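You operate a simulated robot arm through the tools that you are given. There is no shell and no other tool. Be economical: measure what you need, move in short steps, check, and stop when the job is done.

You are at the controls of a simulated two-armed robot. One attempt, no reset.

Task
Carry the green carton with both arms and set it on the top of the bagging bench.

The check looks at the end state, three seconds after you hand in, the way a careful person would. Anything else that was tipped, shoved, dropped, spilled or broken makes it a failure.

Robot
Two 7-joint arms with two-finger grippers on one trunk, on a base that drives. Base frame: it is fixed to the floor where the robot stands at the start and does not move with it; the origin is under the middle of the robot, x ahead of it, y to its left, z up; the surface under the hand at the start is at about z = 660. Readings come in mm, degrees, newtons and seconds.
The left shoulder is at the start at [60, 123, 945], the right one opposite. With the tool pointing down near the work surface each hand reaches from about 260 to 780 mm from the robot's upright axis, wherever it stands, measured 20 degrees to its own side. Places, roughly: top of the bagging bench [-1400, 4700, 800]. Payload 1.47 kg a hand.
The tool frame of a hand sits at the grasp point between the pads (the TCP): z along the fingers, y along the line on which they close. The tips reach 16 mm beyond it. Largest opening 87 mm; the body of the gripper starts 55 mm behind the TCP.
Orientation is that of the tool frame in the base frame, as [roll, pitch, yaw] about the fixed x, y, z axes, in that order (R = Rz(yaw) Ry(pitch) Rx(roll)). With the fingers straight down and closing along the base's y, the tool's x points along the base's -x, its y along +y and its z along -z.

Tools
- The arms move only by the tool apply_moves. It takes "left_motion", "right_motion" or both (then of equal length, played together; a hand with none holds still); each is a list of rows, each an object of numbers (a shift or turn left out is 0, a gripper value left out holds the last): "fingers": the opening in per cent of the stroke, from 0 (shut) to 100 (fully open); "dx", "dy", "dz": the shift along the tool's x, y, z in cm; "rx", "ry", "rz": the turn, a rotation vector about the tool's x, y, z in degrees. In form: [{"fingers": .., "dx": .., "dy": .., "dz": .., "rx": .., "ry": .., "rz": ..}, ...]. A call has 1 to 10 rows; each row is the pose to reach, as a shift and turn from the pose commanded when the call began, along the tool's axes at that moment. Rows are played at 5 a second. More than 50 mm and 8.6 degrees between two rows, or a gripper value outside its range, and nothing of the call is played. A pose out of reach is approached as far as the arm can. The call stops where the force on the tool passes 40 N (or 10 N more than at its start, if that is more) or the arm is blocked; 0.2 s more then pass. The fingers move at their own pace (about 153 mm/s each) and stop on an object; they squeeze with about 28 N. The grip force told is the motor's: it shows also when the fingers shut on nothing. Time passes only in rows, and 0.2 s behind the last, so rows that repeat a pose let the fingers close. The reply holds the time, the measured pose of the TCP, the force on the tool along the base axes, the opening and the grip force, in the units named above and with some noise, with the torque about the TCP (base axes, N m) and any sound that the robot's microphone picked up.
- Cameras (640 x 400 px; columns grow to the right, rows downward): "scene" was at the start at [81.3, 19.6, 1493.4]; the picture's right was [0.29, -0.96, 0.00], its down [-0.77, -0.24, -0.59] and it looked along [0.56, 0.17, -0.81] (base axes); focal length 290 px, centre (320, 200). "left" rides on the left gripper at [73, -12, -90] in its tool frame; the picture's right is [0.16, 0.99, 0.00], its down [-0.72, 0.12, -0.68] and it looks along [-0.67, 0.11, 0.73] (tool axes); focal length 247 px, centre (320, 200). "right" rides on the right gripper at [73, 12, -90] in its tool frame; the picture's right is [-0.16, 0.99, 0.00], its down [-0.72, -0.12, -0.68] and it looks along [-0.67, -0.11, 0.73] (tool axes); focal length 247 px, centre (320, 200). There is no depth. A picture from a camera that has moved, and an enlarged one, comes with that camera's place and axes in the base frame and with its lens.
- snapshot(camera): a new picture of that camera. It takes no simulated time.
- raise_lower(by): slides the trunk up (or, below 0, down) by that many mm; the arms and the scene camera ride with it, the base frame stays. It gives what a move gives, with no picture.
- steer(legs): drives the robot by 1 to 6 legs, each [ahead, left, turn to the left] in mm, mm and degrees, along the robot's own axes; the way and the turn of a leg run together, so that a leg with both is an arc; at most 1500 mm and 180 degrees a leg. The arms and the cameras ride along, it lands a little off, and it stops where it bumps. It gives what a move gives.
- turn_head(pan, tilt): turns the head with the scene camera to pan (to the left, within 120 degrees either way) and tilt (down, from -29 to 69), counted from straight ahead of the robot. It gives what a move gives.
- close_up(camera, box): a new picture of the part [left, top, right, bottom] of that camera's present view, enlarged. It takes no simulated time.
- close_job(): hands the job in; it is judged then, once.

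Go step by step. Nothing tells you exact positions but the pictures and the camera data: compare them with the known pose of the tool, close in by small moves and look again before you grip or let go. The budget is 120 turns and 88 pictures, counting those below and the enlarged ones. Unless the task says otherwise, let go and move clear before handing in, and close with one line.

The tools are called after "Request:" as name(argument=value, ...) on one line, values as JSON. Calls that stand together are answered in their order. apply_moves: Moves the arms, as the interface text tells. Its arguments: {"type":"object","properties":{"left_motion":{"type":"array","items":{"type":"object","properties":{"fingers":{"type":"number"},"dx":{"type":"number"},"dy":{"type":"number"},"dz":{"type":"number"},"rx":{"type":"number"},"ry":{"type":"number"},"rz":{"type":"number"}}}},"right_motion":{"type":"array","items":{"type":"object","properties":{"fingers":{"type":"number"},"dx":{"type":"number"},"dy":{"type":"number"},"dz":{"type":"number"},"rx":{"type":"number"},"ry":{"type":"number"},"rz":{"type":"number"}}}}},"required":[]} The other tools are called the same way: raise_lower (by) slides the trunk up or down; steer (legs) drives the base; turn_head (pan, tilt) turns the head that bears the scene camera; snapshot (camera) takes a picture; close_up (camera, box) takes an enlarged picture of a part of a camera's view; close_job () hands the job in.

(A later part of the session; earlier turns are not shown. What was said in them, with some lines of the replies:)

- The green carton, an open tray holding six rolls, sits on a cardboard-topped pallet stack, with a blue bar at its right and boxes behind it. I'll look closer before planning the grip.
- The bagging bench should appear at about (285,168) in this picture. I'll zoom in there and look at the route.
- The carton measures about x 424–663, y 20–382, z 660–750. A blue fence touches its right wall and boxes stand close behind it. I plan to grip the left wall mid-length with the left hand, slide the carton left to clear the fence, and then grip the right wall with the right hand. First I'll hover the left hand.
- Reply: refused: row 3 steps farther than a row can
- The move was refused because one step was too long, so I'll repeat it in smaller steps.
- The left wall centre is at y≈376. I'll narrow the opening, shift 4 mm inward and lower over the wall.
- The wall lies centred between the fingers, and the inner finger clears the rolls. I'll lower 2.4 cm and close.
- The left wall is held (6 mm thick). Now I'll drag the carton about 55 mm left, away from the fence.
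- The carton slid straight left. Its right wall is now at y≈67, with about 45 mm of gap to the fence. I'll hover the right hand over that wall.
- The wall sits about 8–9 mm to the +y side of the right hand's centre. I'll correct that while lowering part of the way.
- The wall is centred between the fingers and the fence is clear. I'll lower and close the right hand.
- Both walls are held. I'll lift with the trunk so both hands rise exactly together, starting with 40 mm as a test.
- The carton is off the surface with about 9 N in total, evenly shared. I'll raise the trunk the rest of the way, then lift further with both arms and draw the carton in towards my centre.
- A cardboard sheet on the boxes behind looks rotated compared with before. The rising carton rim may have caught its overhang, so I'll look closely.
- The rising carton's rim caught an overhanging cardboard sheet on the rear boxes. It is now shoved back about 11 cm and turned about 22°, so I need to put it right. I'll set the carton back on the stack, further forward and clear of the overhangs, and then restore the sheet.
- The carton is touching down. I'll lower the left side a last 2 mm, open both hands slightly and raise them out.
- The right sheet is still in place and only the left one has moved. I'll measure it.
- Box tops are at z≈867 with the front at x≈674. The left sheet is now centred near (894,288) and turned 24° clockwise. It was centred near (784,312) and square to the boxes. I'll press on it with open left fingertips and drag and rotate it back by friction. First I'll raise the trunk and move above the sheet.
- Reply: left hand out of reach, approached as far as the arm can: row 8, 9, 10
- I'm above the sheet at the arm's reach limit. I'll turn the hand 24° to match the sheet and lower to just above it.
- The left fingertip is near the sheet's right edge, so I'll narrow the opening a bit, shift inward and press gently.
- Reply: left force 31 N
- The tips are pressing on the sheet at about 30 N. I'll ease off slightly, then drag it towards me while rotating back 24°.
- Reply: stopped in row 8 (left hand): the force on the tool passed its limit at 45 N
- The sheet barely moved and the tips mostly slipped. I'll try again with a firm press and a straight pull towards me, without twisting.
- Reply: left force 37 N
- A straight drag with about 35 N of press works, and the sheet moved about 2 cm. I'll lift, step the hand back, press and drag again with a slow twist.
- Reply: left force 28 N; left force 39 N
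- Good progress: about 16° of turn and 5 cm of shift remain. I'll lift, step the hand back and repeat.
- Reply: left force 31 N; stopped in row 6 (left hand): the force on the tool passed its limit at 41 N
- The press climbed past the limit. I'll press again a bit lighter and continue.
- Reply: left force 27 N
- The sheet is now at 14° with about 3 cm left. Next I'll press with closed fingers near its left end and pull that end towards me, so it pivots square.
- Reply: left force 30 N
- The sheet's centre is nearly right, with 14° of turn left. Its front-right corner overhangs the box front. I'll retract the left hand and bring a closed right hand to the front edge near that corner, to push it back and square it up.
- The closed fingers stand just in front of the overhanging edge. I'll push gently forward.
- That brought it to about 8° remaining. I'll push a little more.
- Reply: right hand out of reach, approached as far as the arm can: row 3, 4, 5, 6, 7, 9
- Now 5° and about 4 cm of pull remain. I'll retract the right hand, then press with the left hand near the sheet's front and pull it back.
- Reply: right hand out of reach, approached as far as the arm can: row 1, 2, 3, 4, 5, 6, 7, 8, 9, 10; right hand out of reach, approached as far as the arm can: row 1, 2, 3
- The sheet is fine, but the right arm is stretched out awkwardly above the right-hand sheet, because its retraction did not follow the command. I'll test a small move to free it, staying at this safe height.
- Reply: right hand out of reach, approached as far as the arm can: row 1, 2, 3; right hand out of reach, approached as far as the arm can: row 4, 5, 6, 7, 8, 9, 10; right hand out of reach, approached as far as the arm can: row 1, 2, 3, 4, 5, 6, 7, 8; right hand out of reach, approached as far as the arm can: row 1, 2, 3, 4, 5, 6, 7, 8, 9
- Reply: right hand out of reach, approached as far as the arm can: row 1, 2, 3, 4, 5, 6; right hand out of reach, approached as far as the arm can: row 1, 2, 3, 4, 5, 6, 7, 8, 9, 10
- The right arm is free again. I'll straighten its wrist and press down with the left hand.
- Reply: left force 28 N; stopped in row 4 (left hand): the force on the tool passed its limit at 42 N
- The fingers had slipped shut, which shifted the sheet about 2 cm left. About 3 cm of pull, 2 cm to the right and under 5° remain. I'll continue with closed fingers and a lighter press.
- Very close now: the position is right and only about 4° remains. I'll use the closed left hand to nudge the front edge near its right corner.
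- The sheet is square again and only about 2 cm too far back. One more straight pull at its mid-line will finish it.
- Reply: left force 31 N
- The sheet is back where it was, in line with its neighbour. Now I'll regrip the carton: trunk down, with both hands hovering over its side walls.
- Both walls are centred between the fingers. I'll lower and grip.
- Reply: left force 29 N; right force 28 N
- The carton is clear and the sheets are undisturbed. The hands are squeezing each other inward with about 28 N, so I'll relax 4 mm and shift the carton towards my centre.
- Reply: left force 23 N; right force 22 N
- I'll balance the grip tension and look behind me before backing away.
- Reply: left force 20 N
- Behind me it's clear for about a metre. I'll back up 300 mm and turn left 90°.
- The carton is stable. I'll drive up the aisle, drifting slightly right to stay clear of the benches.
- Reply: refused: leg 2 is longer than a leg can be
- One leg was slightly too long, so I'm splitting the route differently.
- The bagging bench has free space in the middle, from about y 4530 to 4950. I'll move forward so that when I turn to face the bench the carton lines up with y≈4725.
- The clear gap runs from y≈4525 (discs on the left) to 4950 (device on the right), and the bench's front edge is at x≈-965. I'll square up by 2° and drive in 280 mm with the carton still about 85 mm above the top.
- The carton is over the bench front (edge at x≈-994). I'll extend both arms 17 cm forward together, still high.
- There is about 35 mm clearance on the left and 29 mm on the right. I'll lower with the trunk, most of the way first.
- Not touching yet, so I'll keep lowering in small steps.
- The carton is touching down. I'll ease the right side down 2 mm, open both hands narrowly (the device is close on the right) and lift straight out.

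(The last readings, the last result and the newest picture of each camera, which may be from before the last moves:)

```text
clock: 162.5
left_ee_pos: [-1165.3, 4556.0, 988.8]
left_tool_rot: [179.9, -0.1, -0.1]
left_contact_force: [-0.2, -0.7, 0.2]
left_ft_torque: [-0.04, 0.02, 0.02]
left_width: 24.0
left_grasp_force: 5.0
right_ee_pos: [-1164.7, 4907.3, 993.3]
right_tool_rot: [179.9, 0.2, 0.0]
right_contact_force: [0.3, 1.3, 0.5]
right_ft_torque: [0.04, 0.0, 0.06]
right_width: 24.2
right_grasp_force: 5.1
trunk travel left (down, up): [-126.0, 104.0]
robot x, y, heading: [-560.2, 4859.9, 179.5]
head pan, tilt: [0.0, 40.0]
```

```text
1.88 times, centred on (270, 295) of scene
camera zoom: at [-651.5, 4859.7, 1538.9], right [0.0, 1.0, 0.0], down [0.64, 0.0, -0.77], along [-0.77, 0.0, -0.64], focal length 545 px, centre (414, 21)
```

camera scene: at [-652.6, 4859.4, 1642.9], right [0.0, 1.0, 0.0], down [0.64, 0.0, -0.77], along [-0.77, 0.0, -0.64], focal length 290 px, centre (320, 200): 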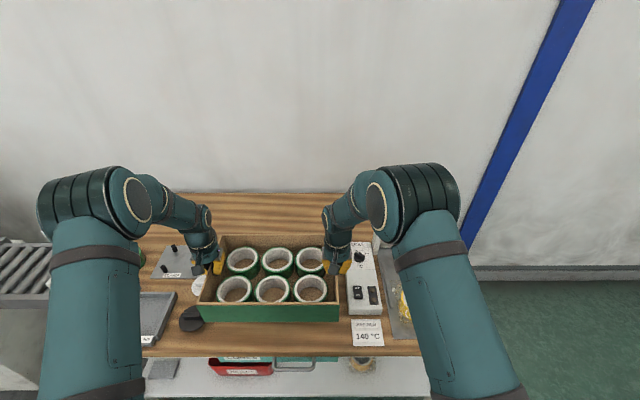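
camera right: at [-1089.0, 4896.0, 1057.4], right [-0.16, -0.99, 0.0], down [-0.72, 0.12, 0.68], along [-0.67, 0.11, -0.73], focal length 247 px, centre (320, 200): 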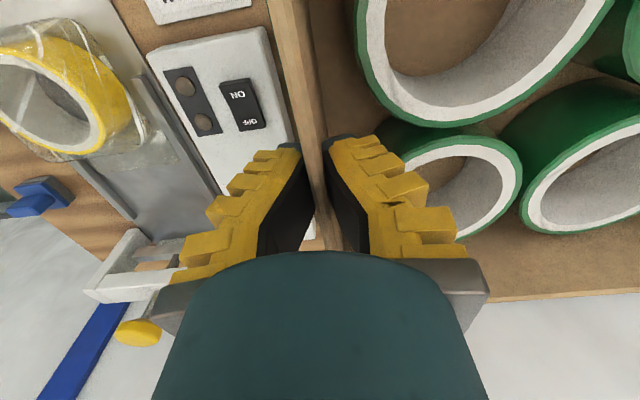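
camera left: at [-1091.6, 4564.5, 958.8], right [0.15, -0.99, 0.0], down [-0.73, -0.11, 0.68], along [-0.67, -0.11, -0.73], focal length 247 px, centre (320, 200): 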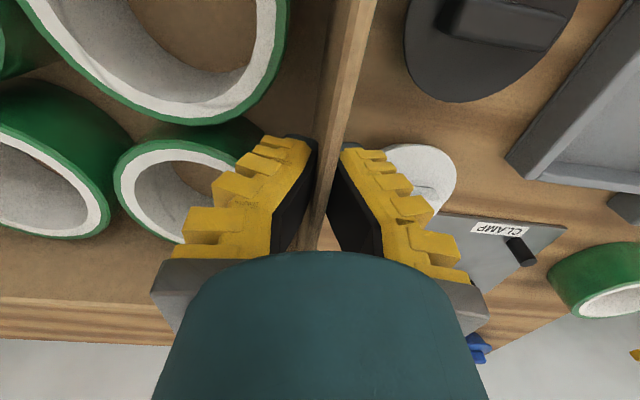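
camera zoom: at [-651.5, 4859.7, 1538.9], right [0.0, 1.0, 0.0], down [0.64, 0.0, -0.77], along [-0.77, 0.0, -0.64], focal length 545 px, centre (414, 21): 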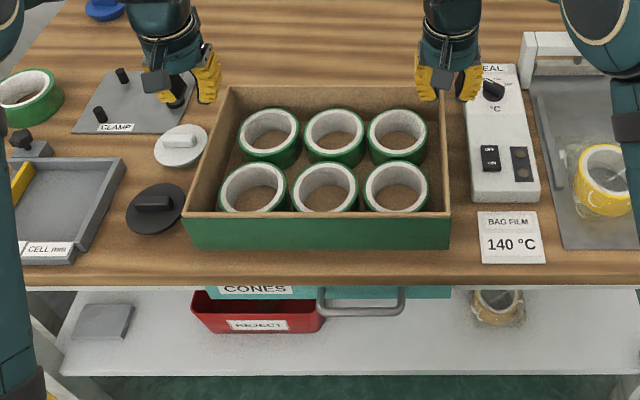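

The carton is down on the bench and nothing around it has moved. I'll raise the trunk a little and back the robot away.

Request:
raise_lower(by=80)

Request:
steer(legs=[[-450, 0, 0]])

Request:
snapshot(camera="scene")

```text
clock: 163.7
left_ee_pos: [-1165.5, 4557.2, 1068.3]
left_tool_rot: [179.9, -0.1, -0.1]
left_contact_force: [-0.3, -0.5, -0.8]
left_ft_torque: [-0.01, 0.01, 0.0]
left_width: 24.2
left_grasp_force: 5.0
right_ee_pos: [-1165.3, 4908.1, 1071.3]
right_tool_rot: [-180.0, -0.1, -0.1]
right_contact_force: [0.9, 0.1, -0.2]
right_ft_torque: [0.0, 0.0, -0.01]
right_width: 24.0
right_grasp_force: 5.5
trunk travel left (down, up): [-206.0, 24.0]
robot x, y, heading: [-558.1, 4860.8, 179.9]
head pan, tilt: [0.0, 40.0]
```

```text
clock: 166.3
left_ee_pos: [-726.0, 4552.4, 1069.7]
left_tool_rot: [179.9, 0.0, 0.2]
left_contact_force: [0.5, -0.6, 0.0]
left_ft_torque: [-0.01, 0.03, 0.02]
left_width: 24.0
left_grasp_force: 4.7
right_ee_pos: [-726.3, 4903.6, 1071.5]
right_tool_rot: [-179.9, 0.0, 0.3]
right_contact_force: [-0.3, 0.0, -0.4]
right_ft_torque: [0.02, 0.05, -0.03]
right_width: 23.8
right_grasp_force: 4.6
trunk travel left (down, up): [-206.0, 24.0]
robot x, y, heading: [-120.6, 4858.5, -179.7]
head pan, tilt: [0.0, 40.0]
```

```text
8 pictures are left
camera scene: at [-213.8, 4859.3, 1618.9], right [0.0, 1.0, 0.0], down [0.64, 0.0, -0.77], along [-0.77, 0.0, -0.64], focal length 290 px, centre (320, 200)
```

scene: 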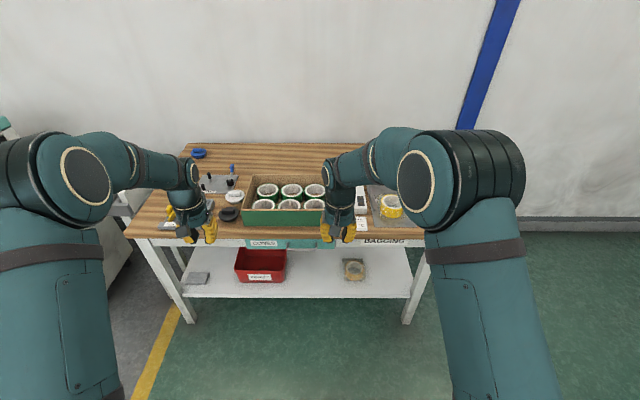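

The carton stands upright on the bagging bench with its six rolls, the bench items are undisturbed, and both hands are clear. I'm handing in.

Request:
close_job()

```text
The job is handed in.
```

The green carton is on top of the bagging bench with all six rolls in it, carried with both arms, and both hands are clear. On the first lift its rim shoved a loose cardboard sheet on the boxes behind it. I put the carton down, worked the sheet back to about where it was (by eye from the camera), and then made the carry without touching it again.
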